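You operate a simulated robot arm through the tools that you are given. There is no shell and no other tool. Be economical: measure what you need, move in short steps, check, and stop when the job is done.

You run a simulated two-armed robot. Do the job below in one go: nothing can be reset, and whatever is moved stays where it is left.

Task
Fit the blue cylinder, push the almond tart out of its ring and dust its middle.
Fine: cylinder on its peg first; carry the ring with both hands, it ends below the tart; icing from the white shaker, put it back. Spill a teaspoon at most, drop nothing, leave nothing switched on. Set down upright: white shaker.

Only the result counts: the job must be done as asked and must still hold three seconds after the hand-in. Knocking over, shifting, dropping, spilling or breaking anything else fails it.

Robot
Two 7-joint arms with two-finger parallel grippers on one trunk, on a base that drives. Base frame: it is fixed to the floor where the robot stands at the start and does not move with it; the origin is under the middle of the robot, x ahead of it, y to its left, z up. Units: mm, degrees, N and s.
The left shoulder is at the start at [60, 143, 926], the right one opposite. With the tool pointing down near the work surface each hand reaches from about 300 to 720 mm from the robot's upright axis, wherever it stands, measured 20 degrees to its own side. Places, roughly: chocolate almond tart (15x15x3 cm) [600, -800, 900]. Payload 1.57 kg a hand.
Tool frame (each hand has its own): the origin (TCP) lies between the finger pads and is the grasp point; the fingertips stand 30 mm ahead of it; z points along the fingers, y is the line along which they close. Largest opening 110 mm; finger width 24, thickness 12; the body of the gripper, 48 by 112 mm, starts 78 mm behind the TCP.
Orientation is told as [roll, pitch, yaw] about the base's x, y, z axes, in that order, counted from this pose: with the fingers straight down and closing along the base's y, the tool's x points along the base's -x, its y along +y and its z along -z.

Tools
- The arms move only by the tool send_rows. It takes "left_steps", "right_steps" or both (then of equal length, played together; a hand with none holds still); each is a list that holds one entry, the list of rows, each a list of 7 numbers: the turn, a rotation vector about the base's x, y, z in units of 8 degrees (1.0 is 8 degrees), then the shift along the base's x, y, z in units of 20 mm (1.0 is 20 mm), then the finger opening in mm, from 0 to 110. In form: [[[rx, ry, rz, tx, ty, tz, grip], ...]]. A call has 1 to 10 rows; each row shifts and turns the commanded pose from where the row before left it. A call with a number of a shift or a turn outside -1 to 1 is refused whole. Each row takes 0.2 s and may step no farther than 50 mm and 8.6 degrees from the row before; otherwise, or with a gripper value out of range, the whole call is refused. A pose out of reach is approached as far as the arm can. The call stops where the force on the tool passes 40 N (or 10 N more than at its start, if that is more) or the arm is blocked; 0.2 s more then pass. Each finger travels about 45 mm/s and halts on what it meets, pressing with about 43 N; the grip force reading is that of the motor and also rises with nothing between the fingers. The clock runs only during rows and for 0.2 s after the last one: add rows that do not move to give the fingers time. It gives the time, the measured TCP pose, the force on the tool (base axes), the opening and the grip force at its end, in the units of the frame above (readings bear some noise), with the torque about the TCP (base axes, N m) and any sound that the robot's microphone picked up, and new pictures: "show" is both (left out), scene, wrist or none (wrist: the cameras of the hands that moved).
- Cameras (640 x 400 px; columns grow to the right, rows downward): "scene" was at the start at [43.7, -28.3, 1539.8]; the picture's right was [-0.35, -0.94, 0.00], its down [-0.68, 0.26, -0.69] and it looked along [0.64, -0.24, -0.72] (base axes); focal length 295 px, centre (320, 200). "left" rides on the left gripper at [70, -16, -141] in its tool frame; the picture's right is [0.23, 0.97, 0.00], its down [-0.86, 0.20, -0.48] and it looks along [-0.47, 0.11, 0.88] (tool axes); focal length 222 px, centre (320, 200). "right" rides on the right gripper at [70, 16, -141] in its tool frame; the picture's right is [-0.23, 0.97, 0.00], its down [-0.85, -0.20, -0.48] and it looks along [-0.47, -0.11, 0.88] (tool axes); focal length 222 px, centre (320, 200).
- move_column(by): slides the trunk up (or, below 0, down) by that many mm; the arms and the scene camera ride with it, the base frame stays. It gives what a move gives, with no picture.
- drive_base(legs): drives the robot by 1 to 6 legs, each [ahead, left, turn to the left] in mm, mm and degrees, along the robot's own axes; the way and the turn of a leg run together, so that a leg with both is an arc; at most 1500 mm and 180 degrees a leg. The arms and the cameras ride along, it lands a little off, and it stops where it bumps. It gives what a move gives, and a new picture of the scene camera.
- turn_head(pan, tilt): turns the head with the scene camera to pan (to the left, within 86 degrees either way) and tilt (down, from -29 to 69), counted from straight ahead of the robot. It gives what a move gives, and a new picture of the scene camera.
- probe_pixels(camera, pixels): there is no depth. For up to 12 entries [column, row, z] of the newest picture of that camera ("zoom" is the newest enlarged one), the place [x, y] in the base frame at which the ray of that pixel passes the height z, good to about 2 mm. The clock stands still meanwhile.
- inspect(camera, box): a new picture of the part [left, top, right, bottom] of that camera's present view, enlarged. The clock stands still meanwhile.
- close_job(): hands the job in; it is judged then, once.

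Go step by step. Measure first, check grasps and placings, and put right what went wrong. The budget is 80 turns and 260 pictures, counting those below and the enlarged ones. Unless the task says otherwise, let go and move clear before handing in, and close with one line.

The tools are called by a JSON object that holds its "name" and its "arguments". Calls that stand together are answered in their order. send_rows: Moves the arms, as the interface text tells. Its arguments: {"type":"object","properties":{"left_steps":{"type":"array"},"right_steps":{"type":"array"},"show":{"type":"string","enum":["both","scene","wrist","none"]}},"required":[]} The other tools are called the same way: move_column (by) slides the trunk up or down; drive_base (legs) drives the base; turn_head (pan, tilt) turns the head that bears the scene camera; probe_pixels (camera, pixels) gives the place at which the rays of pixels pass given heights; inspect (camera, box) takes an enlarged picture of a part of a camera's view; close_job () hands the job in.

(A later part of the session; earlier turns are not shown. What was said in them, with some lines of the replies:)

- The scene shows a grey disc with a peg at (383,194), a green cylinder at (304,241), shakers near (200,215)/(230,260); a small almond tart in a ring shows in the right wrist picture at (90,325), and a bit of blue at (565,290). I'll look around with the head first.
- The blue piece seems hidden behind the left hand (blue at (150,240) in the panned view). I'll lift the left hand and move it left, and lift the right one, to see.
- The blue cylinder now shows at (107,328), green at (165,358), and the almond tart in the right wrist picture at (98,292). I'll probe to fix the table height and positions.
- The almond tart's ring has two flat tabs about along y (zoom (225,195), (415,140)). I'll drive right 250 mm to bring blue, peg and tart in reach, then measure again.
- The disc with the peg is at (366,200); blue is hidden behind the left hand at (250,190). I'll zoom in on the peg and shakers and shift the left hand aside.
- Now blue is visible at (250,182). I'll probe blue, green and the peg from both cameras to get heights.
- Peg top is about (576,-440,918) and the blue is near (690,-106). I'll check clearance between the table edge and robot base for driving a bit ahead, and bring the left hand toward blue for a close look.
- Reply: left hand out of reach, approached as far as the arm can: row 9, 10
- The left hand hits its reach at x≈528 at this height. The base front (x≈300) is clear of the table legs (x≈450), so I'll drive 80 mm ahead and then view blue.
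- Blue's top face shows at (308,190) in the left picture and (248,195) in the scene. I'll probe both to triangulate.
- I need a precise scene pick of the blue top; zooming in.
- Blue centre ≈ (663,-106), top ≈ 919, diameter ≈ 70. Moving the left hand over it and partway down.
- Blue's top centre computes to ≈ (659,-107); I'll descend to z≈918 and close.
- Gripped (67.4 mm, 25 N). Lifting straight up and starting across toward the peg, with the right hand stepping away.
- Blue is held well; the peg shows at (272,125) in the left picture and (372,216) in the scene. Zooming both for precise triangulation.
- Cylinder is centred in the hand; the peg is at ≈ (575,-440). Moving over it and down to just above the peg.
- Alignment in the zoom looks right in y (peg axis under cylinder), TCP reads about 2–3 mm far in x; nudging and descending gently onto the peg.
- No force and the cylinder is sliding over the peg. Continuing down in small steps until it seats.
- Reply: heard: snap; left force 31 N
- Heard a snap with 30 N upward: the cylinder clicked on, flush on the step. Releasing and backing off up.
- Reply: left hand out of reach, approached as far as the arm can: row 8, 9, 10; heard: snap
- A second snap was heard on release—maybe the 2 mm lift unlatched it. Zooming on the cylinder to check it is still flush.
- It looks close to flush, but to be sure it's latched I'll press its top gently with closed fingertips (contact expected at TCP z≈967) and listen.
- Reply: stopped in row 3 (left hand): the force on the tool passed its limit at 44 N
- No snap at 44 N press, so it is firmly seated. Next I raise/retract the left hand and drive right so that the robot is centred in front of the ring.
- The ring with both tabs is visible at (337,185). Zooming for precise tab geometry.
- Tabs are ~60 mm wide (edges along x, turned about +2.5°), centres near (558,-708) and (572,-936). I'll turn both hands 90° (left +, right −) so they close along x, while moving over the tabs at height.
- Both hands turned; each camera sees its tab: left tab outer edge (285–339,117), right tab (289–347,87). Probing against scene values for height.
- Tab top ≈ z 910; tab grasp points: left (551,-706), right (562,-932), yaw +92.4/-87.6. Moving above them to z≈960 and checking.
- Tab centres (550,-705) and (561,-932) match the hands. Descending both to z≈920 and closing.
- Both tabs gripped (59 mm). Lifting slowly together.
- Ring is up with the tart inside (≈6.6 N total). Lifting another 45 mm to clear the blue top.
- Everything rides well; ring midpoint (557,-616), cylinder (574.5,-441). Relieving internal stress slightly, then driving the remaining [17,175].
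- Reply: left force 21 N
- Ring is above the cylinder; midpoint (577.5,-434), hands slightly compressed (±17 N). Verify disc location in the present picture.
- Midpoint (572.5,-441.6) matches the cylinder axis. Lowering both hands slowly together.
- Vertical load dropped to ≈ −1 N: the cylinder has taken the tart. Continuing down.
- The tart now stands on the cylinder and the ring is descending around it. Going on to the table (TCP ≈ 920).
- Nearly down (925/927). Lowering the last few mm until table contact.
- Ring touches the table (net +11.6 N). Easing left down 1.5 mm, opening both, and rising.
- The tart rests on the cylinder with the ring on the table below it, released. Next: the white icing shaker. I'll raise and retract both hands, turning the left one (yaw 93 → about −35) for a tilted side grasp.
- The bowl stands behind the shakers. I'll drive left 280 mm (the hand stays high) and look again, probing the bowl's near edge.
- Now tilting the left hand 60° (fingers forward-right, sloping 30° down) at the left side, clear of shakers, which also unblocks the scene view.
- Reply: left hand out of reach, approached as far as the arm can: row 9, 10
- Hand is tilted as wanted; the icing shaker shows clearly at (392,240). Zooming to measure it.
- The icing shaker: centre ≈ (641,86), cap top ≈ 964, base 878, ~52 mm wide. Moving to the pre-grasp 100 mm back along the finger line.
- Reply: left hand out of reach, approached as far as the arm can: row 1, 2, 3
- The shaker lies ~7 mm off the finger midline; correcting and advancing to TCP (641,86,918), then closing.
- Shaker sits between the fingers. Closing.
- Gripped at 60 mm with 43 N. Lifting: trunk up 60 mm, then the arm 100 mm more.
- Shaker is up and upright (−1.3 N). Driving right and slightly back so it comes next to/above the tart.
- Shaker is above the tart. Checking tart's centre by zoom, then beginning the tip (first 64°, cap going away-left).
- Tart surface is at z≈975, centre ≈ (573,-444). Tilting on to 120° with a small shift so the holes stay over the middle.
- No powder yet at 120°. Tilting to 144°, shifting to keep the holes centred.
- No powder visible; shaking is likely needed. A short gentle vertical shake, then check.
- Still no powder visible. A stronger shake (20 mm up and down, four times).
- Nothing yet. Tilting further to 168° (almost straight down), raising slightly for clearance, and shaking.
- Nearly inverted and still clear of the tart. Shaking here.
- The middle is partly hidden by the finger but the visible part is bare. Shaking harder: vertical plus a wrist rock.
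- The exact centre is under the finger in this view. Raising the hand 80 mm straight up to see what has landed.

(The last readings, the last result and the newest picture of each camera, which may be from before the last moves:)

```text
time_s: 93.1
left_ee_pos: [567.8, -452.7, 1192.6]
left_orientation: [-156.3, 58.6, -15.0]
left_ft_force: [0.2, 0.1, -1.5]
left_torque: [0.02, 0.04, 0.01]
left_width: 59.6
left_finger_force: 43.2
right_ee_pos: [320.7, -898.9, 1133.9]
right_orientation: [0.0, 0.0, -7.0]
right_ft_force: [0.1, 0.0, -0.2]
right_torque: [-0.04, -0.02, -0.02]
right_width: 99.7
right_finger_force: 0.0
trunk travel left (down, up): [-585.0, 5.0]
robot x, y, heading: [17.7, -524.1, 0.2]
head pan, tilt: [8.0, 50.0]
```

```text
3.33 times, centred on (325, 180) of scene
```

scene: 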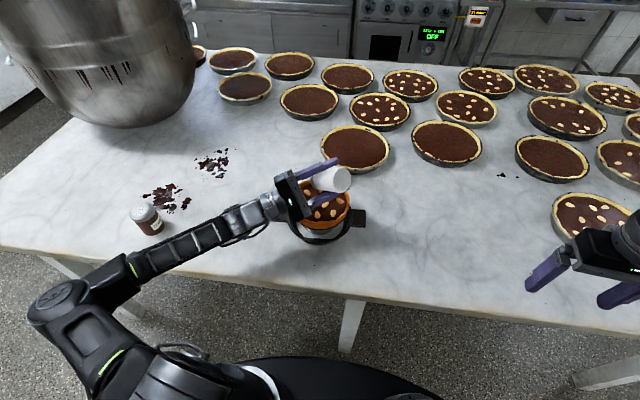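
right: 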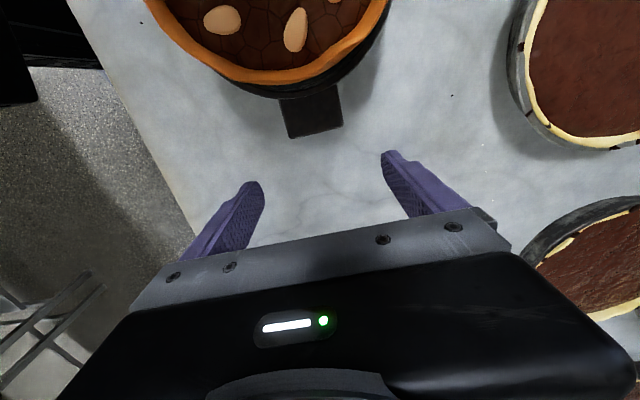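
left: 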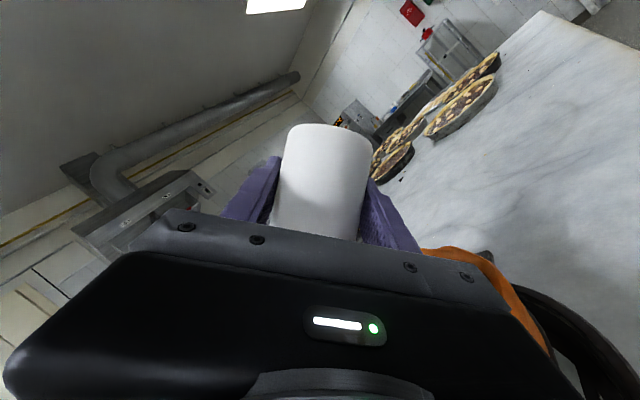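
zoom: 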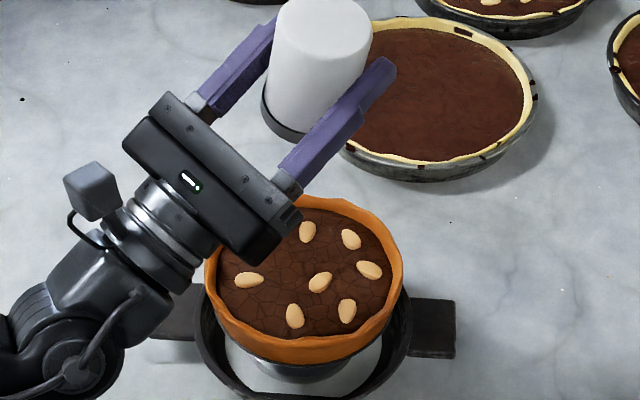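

Tart is still bare: the shake must be sharper. Coming back down and shaking diagonally with the largest reversals (35 mm per row).

{"name": "send_rows", "arguments": {"left_steps": [[[0, 0, 0, -0.1, -0.1, -1, 40], [0, 0, 0, -0.2, -0.2, -1, 40], [0, 0, 0, -0.2, -0.2, -1, 40], [0, 0, 0, 0, 0, -0.7, 40], [0, 0, 0, 1, 1, 1, 40], [0, 0, 0, -1, -1, -1, 40], [0, 0, 0, 1, 1, 1, 40], [0, 0, 0, -1, -1, -1, 40], [0, 0, 0, 1, 1, 1, 40], [0, 0, 0, -1, -1, -1, 40]]], "show": "none"}}

{"name": "inspect", "arguments": {"camera": "scene", "box": [270, 140, 380, 240]}}

```text
time_s: 95.3
left_ee_pos: [556.5, -463.5, 1120.8]
left_orientation: [-156.3, 58.7, -14.9]
left_ft_force: [0.1, -0.9, -1.4]
left_torque: [0.0, 0.02, 0.0]
left_width: 59.3
left_finger_force: 42.7
right_ee_pos: [320.1, -899.8, 1133.2]
right_orientation: [0.1, 0.0, -7.0]
right_ft_force: [0.0, 1.2, 0.2]
right_torque: [0.03, 0.02, -0.03]
right_width: 100.0
right_finger_force: 0.0
trunk travel left (down, up): [-585.0, 5.0]
robot x, y, heading: [15.6, -528.1, 0.2]
head pan, tilt: [8.0, 50.0]
```

```text
4.00 times, centred on (325, 190) of scene
```

zoom: 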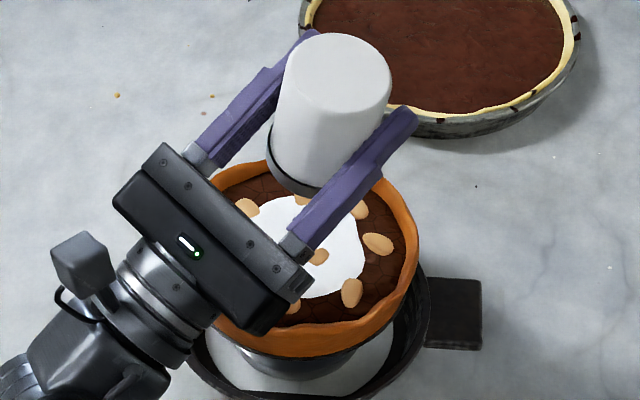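

A white icing disc now covers the middle. Stopping and turning the shaker back upright smoothly over the tart (21 rows of 8°).

{"name": "send_rows", "arguments": {"left_steps": [[[0.814, -0.581, 0, 0, 0, 0, 40], [0.814, -0.581, 0, 0, 0, 0, 40], [0.814, -0.581, 0, 0, 0, 0, 40], [0.814, -0.581, 0, 0, 0, 0, 40], [0.814, -0.581, 0, 0, 0, 0, 40], [0.814, -0.581, 0, 0, 0, 0, 40], [0.814, -0.581, 0, 0, 0, 0, 40], [0.814, -0.581, 0, 0, 0, 0, 40], [0.814, -0.581, 0, 0, 0, 0, 40], [0.814, -0.581, 0, 0, 0, 0, 40]]], "show": "none"}}

{"name": "send_rows", "arguments": {"left_steps": [[[0.814, -0.581, 0, 0, 0, 0, 40], [0.814, -0.581, 0, 0, 0, 0, 40], [0.814, -0.581, 0, 0, 0, 0, 40], [0.814, -0.581, 0, 0, 0, 0, 40], [0.814, -0.581, 0, 0, 0, 0, 40], [0.814, -0.581, 0, 0, 0, 0, 40], [0.814, -0.581, 0, 0, 0, 0, 40], [0.814, -0.581, 0, 0, 0, 0, 40], [0, 0, 0, 0, 0, 0, 40]]], "show": "scene"}}

{"name": "inspect", "arguments": {"camera": "scene", "box": [250, 130, 390, 260]}}

```text
time_s: 97.5
left_ee_pos: [557.3, -462.9, 1117.8]
left_orientation: [-89.0, -1.8, 25.4]
left_ft_force: [0.2, -0.6, -1.2]
left_torque: [0.01, -0.01, 0.01]
left_width: 59.5
left_finger_force: 42.9
right_ee_pos: [319.6, -899.5, 1133.4]
right_orientation: [0.0, -0.1, -7.1]
right_ft_force: [1.1, 0.1, -0.5]
right_torque: [0.01, 0.0, 0.0]
right_width: 100.0
right_finger_force: 0.1
trunk travel left (down, up): [-585.0, 5.0]
robot x, y, heading: [16.8, -526.0, 0.4]
head pan, tilt: [8.0, 50.0]
```

```text
time_s: 99.5
left_ee_pos: [557.6, -462.4, 1117.8]
left_orientation: [-42.3, -53.1, 0.4]
left_ft_force: [-0.1, -0.4, -1.5]
left_torque: [0.01, 0.02, -0.03]
left_width: 59.6
left_finger_force: 42.9
right_ee_pos: [320.2, -898.6, 1133.2]
right_orientation: [0.0, -0.1, -7.0]
right_ft_force: [-0.4, 0.1, 0.5]
right_torque: [-0.03, 0.02, 0.02]
right_width: 100.4
right_finger_force: 0.0
trunk travel left (down, up): [-585.0, 5.0]
robot x, y, heading: [20.7, -526.2, -0.0]
head pan, tilt: [8.0, 50.0]
```

scene: 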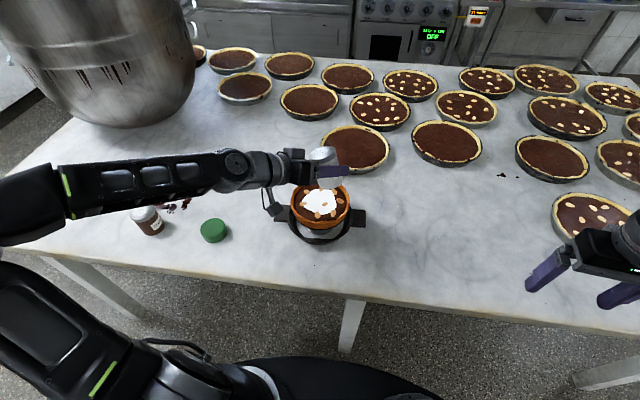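

```text
3.08 times, centred on (320, 195) of scene
```

zoom: 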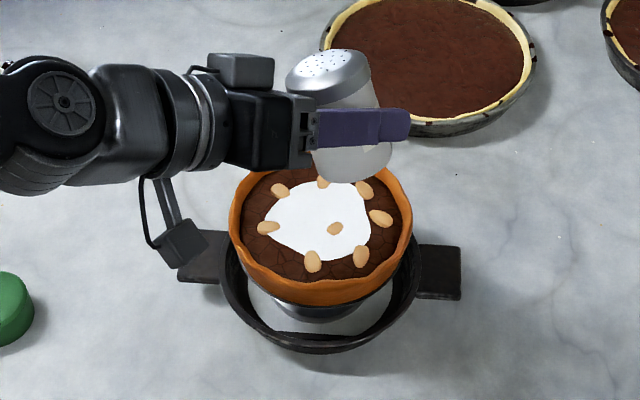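

Icing covers the middle, nothing outside. Finishing the last 24° to upright, then driving back to the shaker's place.

{"name": "send_rows", "arguments": {"left_steps": [[[0.814, -0.581, 0, 0, 0, 0, 40], [0.814, -0.581, 0, 0, 0, 0, 40], [0.814, -0.581, 0, 0, 0, 0, 40], [0, 0, 0, 0, 0, 0, 40]]], "show": "none"}}

{"name": "drive_base", "arguments": {"legs": [[82, 548, 0]]}}

{"name": "turn_head", "arguments": {"pan": 25, "tilt": 45}}

```text
time_s: 100.5
left_ee_pos: [557.5, -461.1, 1117.2]
left_orientation: [0.2, -60.8, -35.8]
left_ft_force: [0.0, -0.1, -1.6]
left_torque: [-0.02, 0.02, 0.02]
left_width: 59.4
left_finger_force: 43.0
right_ee_pos: [320.6, -899.5, 1132.3]
right_orientation: [0.0, 0.0, -7.0]
right_ft_force: [0.1, -0.3, -0.2]
right_torque: [-0.03, -0.01, -0.02]
right_width: 100.1
right_finger_force: 0.1
trunk travel left (down, up): [-585.0, 5.0]
robot x, y, heading: [18.5, -524.2, 0.4]
head pan, tilt: [8.0, 50.0]
```

```text
time_s: 103.8
left_ee_pos: [639.3, 95.5, 1117.7]
left_orientation: [0.0, -60.9, -35.7]
left_ft_force: [0.2, 0.5, -1.5]
left_torque: [0.01, 0.01, -0.03]
left_width: 59.4
left_finger_force: 43.3
right_ee_pos: [403.0, -340.0, 1134.2]
right_orientation: [0.1, -0.1, -7.1]
right_ft_force: [0.0, -0.2, -0.5]
right_torque: [-0.05, 0.04, 0.0]
right_width: 100.1
right_finger_force: 0.1
trunk travel left (down, up): [-585.0, 5.0]
robot x, y, heading: [103.0, 30.0, -0.2]
head pan, tilt: [8.0, 50.0]
```

scene: 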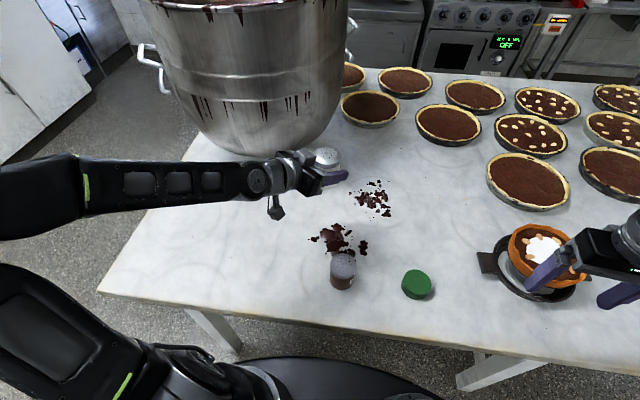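

```text
time_s: 104.5
left_ee_pos: [641.3, 94.9, 1117.7]
left_orientation: [0.1, -60.8, -35.9]
left_ft_force: [-0.4, -0.5, -2.3]
left_torque: [0.02, -0.02, 0.02]
left_width: 59.3
left_finger_force: 43.2
right_ee_pos: [402.2, -339.3, 1132.0]
right_orientation: [0.0, 0.0, -7.1]
right_ft_force: [0.0, -0.6, -0.2]
right_torque: [0.02, -0.02, 0.0]
right_width: 100.1
right_finger_force: 0.0
trunk travel left (down, up): [-585.0, 5.0]
robot x, y, heading: [102.3, 30.8, 0.3]
head pan, tilt: [25.0, 45.0]
```

scene: 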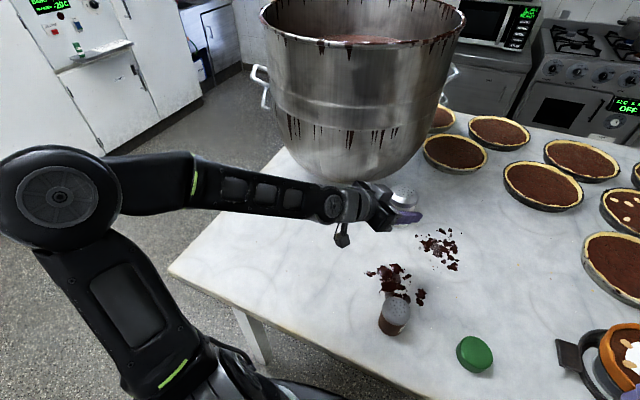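

Back over its place: TCP (640.5,95), target (641,87.5,918.5). Trunk down 60, then arm down to ~10 mm above.

{"name": "move_column", "arguments": {"by": -60}}

{"name": "send_rows", "arguments": {"left_steps": [[[0, 0, 0, 0, -0.2, -0.8, 40], [0, 0, 0, 0.02, -0.18, -0.8, 40], [0, 0, 0, 0, 0, -0.8, 40], [0, 0, 0, 0, 0, -0.8, 40], [0, 0, 0, 0, 0, -0.8, 40], [0, 0, 0, 0, 0, -0.8, 40], [0, 0, 0, 0, 0, -0.8, 40], [0, 0, 0, 0, 0, -0.7, 40], [0, 0, 0, 0, 0, 0, 40]]], "show": "none"}}

{"name": "inspect", "arguments": {"camera": "scene", "box": [340, 205, 440, 285]}}

```text
time_s: 105.5
left_ee_pos: [640.4, 94.9, 1059.5]
left_orientation: [0.1, -60.8, -35.9]
left_ft_force: [-0.1, 0.3, -1.2]
left_torque: [0.02, -0.03, -0.02]
left_width: 59.0
left_finger_force: 43.2
right_ee_pos: [401.3, -340.4, 1073.5]
right_orientation: [0.1, -0.1, -7.1]
right_ft_force: [0.1, 0.5, -0.4]
right_torque: [-0.01, 0.01, 0.02]
right_width: 100.2
right_finger_force: 0.1
trunk travel left (down, up): [-525.0, 65.0]
robot x, y, heading: [104.4, 30.4, 0.1]
head pan, tilt: [25.0, 45.0]
```

```text
time_s: 107.5
left_ee_pos: [641.6, 86.6, 931.8]
left_orientation: [0.2, -60.9, -35.8]
left_ft_force: [-0.3, 0.4, -1.2]
left_torque: [0.03, 0.01, -0.02]
left_width: 59.3
left_finger_force: 43.1
right_ee_pos: [402.0, -339.7, 1073.7]
right_orientation: [0.0, 0.0, -7.1]
right_ft_force: [0.3, -0.4, 0.1]
right_torque: [-0.02, 0.04, 0.01]
right_width: 99.9
right_finger_force: 0.1
trunk travel left (down, up): [-525.0, 65.0]
robot x, y, heading: [97.8, 32.6, 0.1]
head pan, tilt: [25.0, 45.0]
```

```text
5.00 times, centred on (390, 245) of scene
```

zoom: 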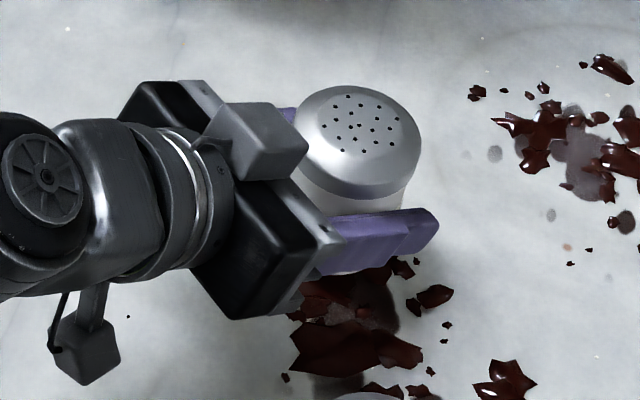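

Shaker is upright 13 mm above its place. Lowering slowly to contact.

{"name": "send_rows", "arguments": {"left_steps": [[[0, 0, 0, 0, 0, -0.2, 40], [0, 0, 0, 0, 0, -0.2, 40], [0, 0, 0, 0, 0, -0.15, 40], [0, 0, 0, 0, 0, -0.1, 40], [0, 0, 0, 0, 0, -0.05, 40], [0, 0, 0, 0, 0, 0, 40]]], "show": "none"}}

```text
time_s: 109.0
left_ee_pos: [641.2, 86.7, 918.9]
left_orientation: [0.2, -61.0, -35.9]
left_ft_force: [2.0, -2.3, 9.6]
left_torque: [-0.14, 0.19, 0.07]
left_width: 59.1
left_finger_force: 43.1
right_ee_pos: [401.5, -341.3, 1073.1]
right_orientation: [0.1, -0.1, -7.1]
right_ft_force: [0.3, 0.7, -0.2]
right_torque: [-0.02, 0.03, -0.02]
right_width: 99.7
right_finger_force: 0.0
trunk travel left (down, up): [-525.0, 65.0]
robot x, y, heading: [101.6, 33.2, 0.2]
head pan, tilt: [25.0, 45.0]
```

Touching the table (≈10 N up, z 918.9 as at pickup). Opening and backing out along the finger line.

{"name": "send_rows", "arguments": {"left_steps": [[[0, 0, 0, 0, 0, 0.02, 58], [0, 0, 0, 0, 0, 0, 65], [0, 0, 0, 0, 0, 0, 78], [0, 0, 0, 0, 0, 0, 90], [0, 0, 0, 0, 0, 0, 90], [0, 0, 0, 0, 0, 0, 90]]], "show": "none"}}

{"name": "send_rows", "arguments": {"left_steps": [[[0, 0, 0, -0.35, 0.25, 0.25, 90], [0, 0, 0, -0.7, 0.5, 0.5, 90], [0, 0, 0, -0.7, 0.5, 0.5, 90], [0, 0, 0, -0.7, 0.5, 0.5, 90], [0, 0, 0, -0.7, 0.5, 0.5, 90], [0, 0, 0, -0.7, 0.5, 0.5, 90], [0, 0, 0, 0, 0, 0, 90]]], "show": "scene"}}

{"name": "inspect", "arguments": {"camera": "scene", "box": [340, 205, 440, 325]}}

```text
time_s: 110.3
left_ee_pos: [641.1, 87.3, 917.8]
left_orientation: [0.0, -61.0, -35.9]
left_ft_force: [-0.6, 0.2, 0.0]
left_torque: [0.0, 0.03, 0.01]
left_width: 90.0
left_finger_force: 0.0
right_ee_pos: [401.9, -341.6, 1073.0]
right_orientation: [0.1, -0.1, -7.1]
right_ft_force: [-0.3, -0.3, -0.1]
right_torque: [0.01, 0.0, 0.02]
right_width: 100.0
right_finger_force: 0.0
trunk travel left (down, up): [-525.0, 65.0]
robot x, y, heading: [100.0, 28.4, 0.2]
head pan, tilt: [25.0, 45.0]
```

```text
time_s: 112.0
left_ee_pos: [583.2, 146.4, 974.9]
left_orientation: [0.0, -60.8, -35.8]
left_ft_force: [-0.2, 0.9, 0.2]
left_torque: [-0.01, 0.0, 0.01]
left_width: 90.0
left_finger_force: 0.0
left hand out of reach, approached as far as the arm can: row 5, 6
right_ee_pos: [402.0, -341.1, 1073.5]
right_orientation: [0.0, 0.0, -7.1]
right_ft_force: [-0.2, -0.7, -0.5]
right_torque: [0.01, 0.0, 0.03]
right_width: 100.0
right_finger_force: 0.1
trunk travel left (down, up): [-525.0, 65.0]
robot x, y, heading: [105.7, 32.8, -0.0]
head pan, tilt: [25.0, 45.0]
```

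scene: 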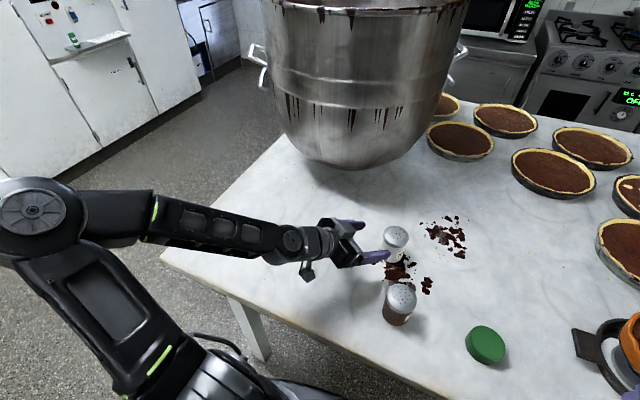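

```text
3.33 times, centred on (390, 265) of scene
```

zoom: 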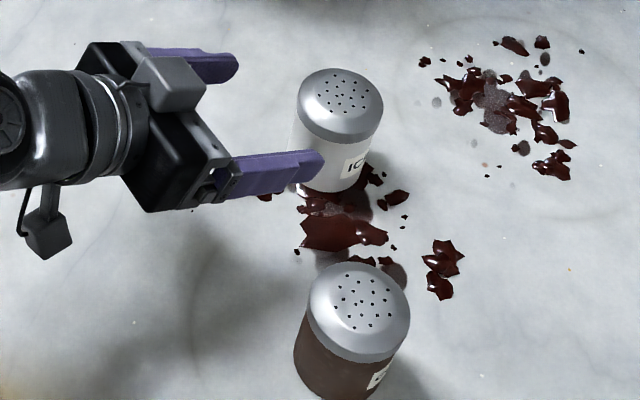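

The shaker stands upright in its place. Raising the hand and taking a last look at the tart assembly.

{"name": "send_rows", "arguments": {"left_steps": [[[0, 0, 0, 0, 0.5, 1, 90], [0, 0, 0, 0, 0.5, 1, 90], [0, 0, 0, 0, 0.5, 1, 90], [0, 0, 0, 0, 0, 0, 90]]], "show": "none"}}

{"name": "turn_head", "arguments": {"pan": -35, "tilt": 48}}

```text
time_s: 113.0
left_ee_pos: [584.6, 176.6, 1033.2]
left_orientation: [0.0, -60.7, -35.7]
left_ft_force: [0.3, 0.5, 0.4]
left_torque: [0.01, 0.01, 0.04]
left_width: 90.0
left_finger_force: 0.0
right_ee_pos: [402.1, -339.3, 1072.3]
right_orientation: [-0.1, 0.0, -7.1]
right_ft_force: [-0.2, -0.4, 1.1]
right_torque: [-0.01, -0.02, 0.01]
right_width: 100.1
right_finger_force: 0.1
trunk travel left (down, up): [-525.0, 65.0]
robot x, y, heading: [103.5, 33.2, 0.1]
head pan, tilt: [25.0, 45.0]
```

```text
time_s: 114.2
left_ee_pos: [584.8, 174.9, 1034.0]
left_orientation: [0.2, -60.9, -35.7]
left_ft_force: [-0.5, -0.2, 0.7]
left_torque: [-0.01, 0.0, -0.02]
left_width: 89.9
left_finger_force: 0.1
right_ee_pos: [402.5, -340.3, 1072.8]
right_orientation: [0.0, 0.0, -7.2]
right_ft_force: [0.2, 0.3, -0.5]
right_torque: [0.0, -0.01, -0.01]
right_width: 100.0
right_finger_force: 0.1
trunk travel left (down, up): [-525.0, 65.0]
robot x, y, heading: [99.6, 34.8, 0.0]
head pan, tilt: [-35.0, 48.0]
```

scene: 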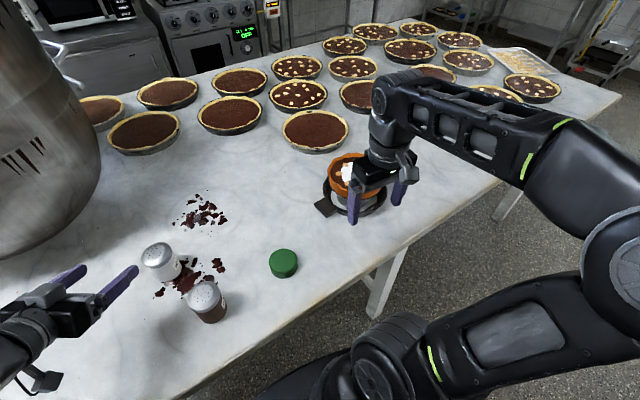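

Everything stands in place: the tart on its cylinder with the ring beneath, both shakers upright, hands empty and clear. Handing in.

{"name": "close_job", "arguments": {}}

```text
The job is handed in.
```

I finished the job and handed it in. The blue cylinder clicked onto its peg, and the almond tart stands on it with the ring on the table below. Its middle is dusted with icing and I saw no powder outside the tart. The white shaker is back upright in its place. A second snap came as I let go of the cylinder; pressed to 44 N it stayed put without another click, so I took it as seated.
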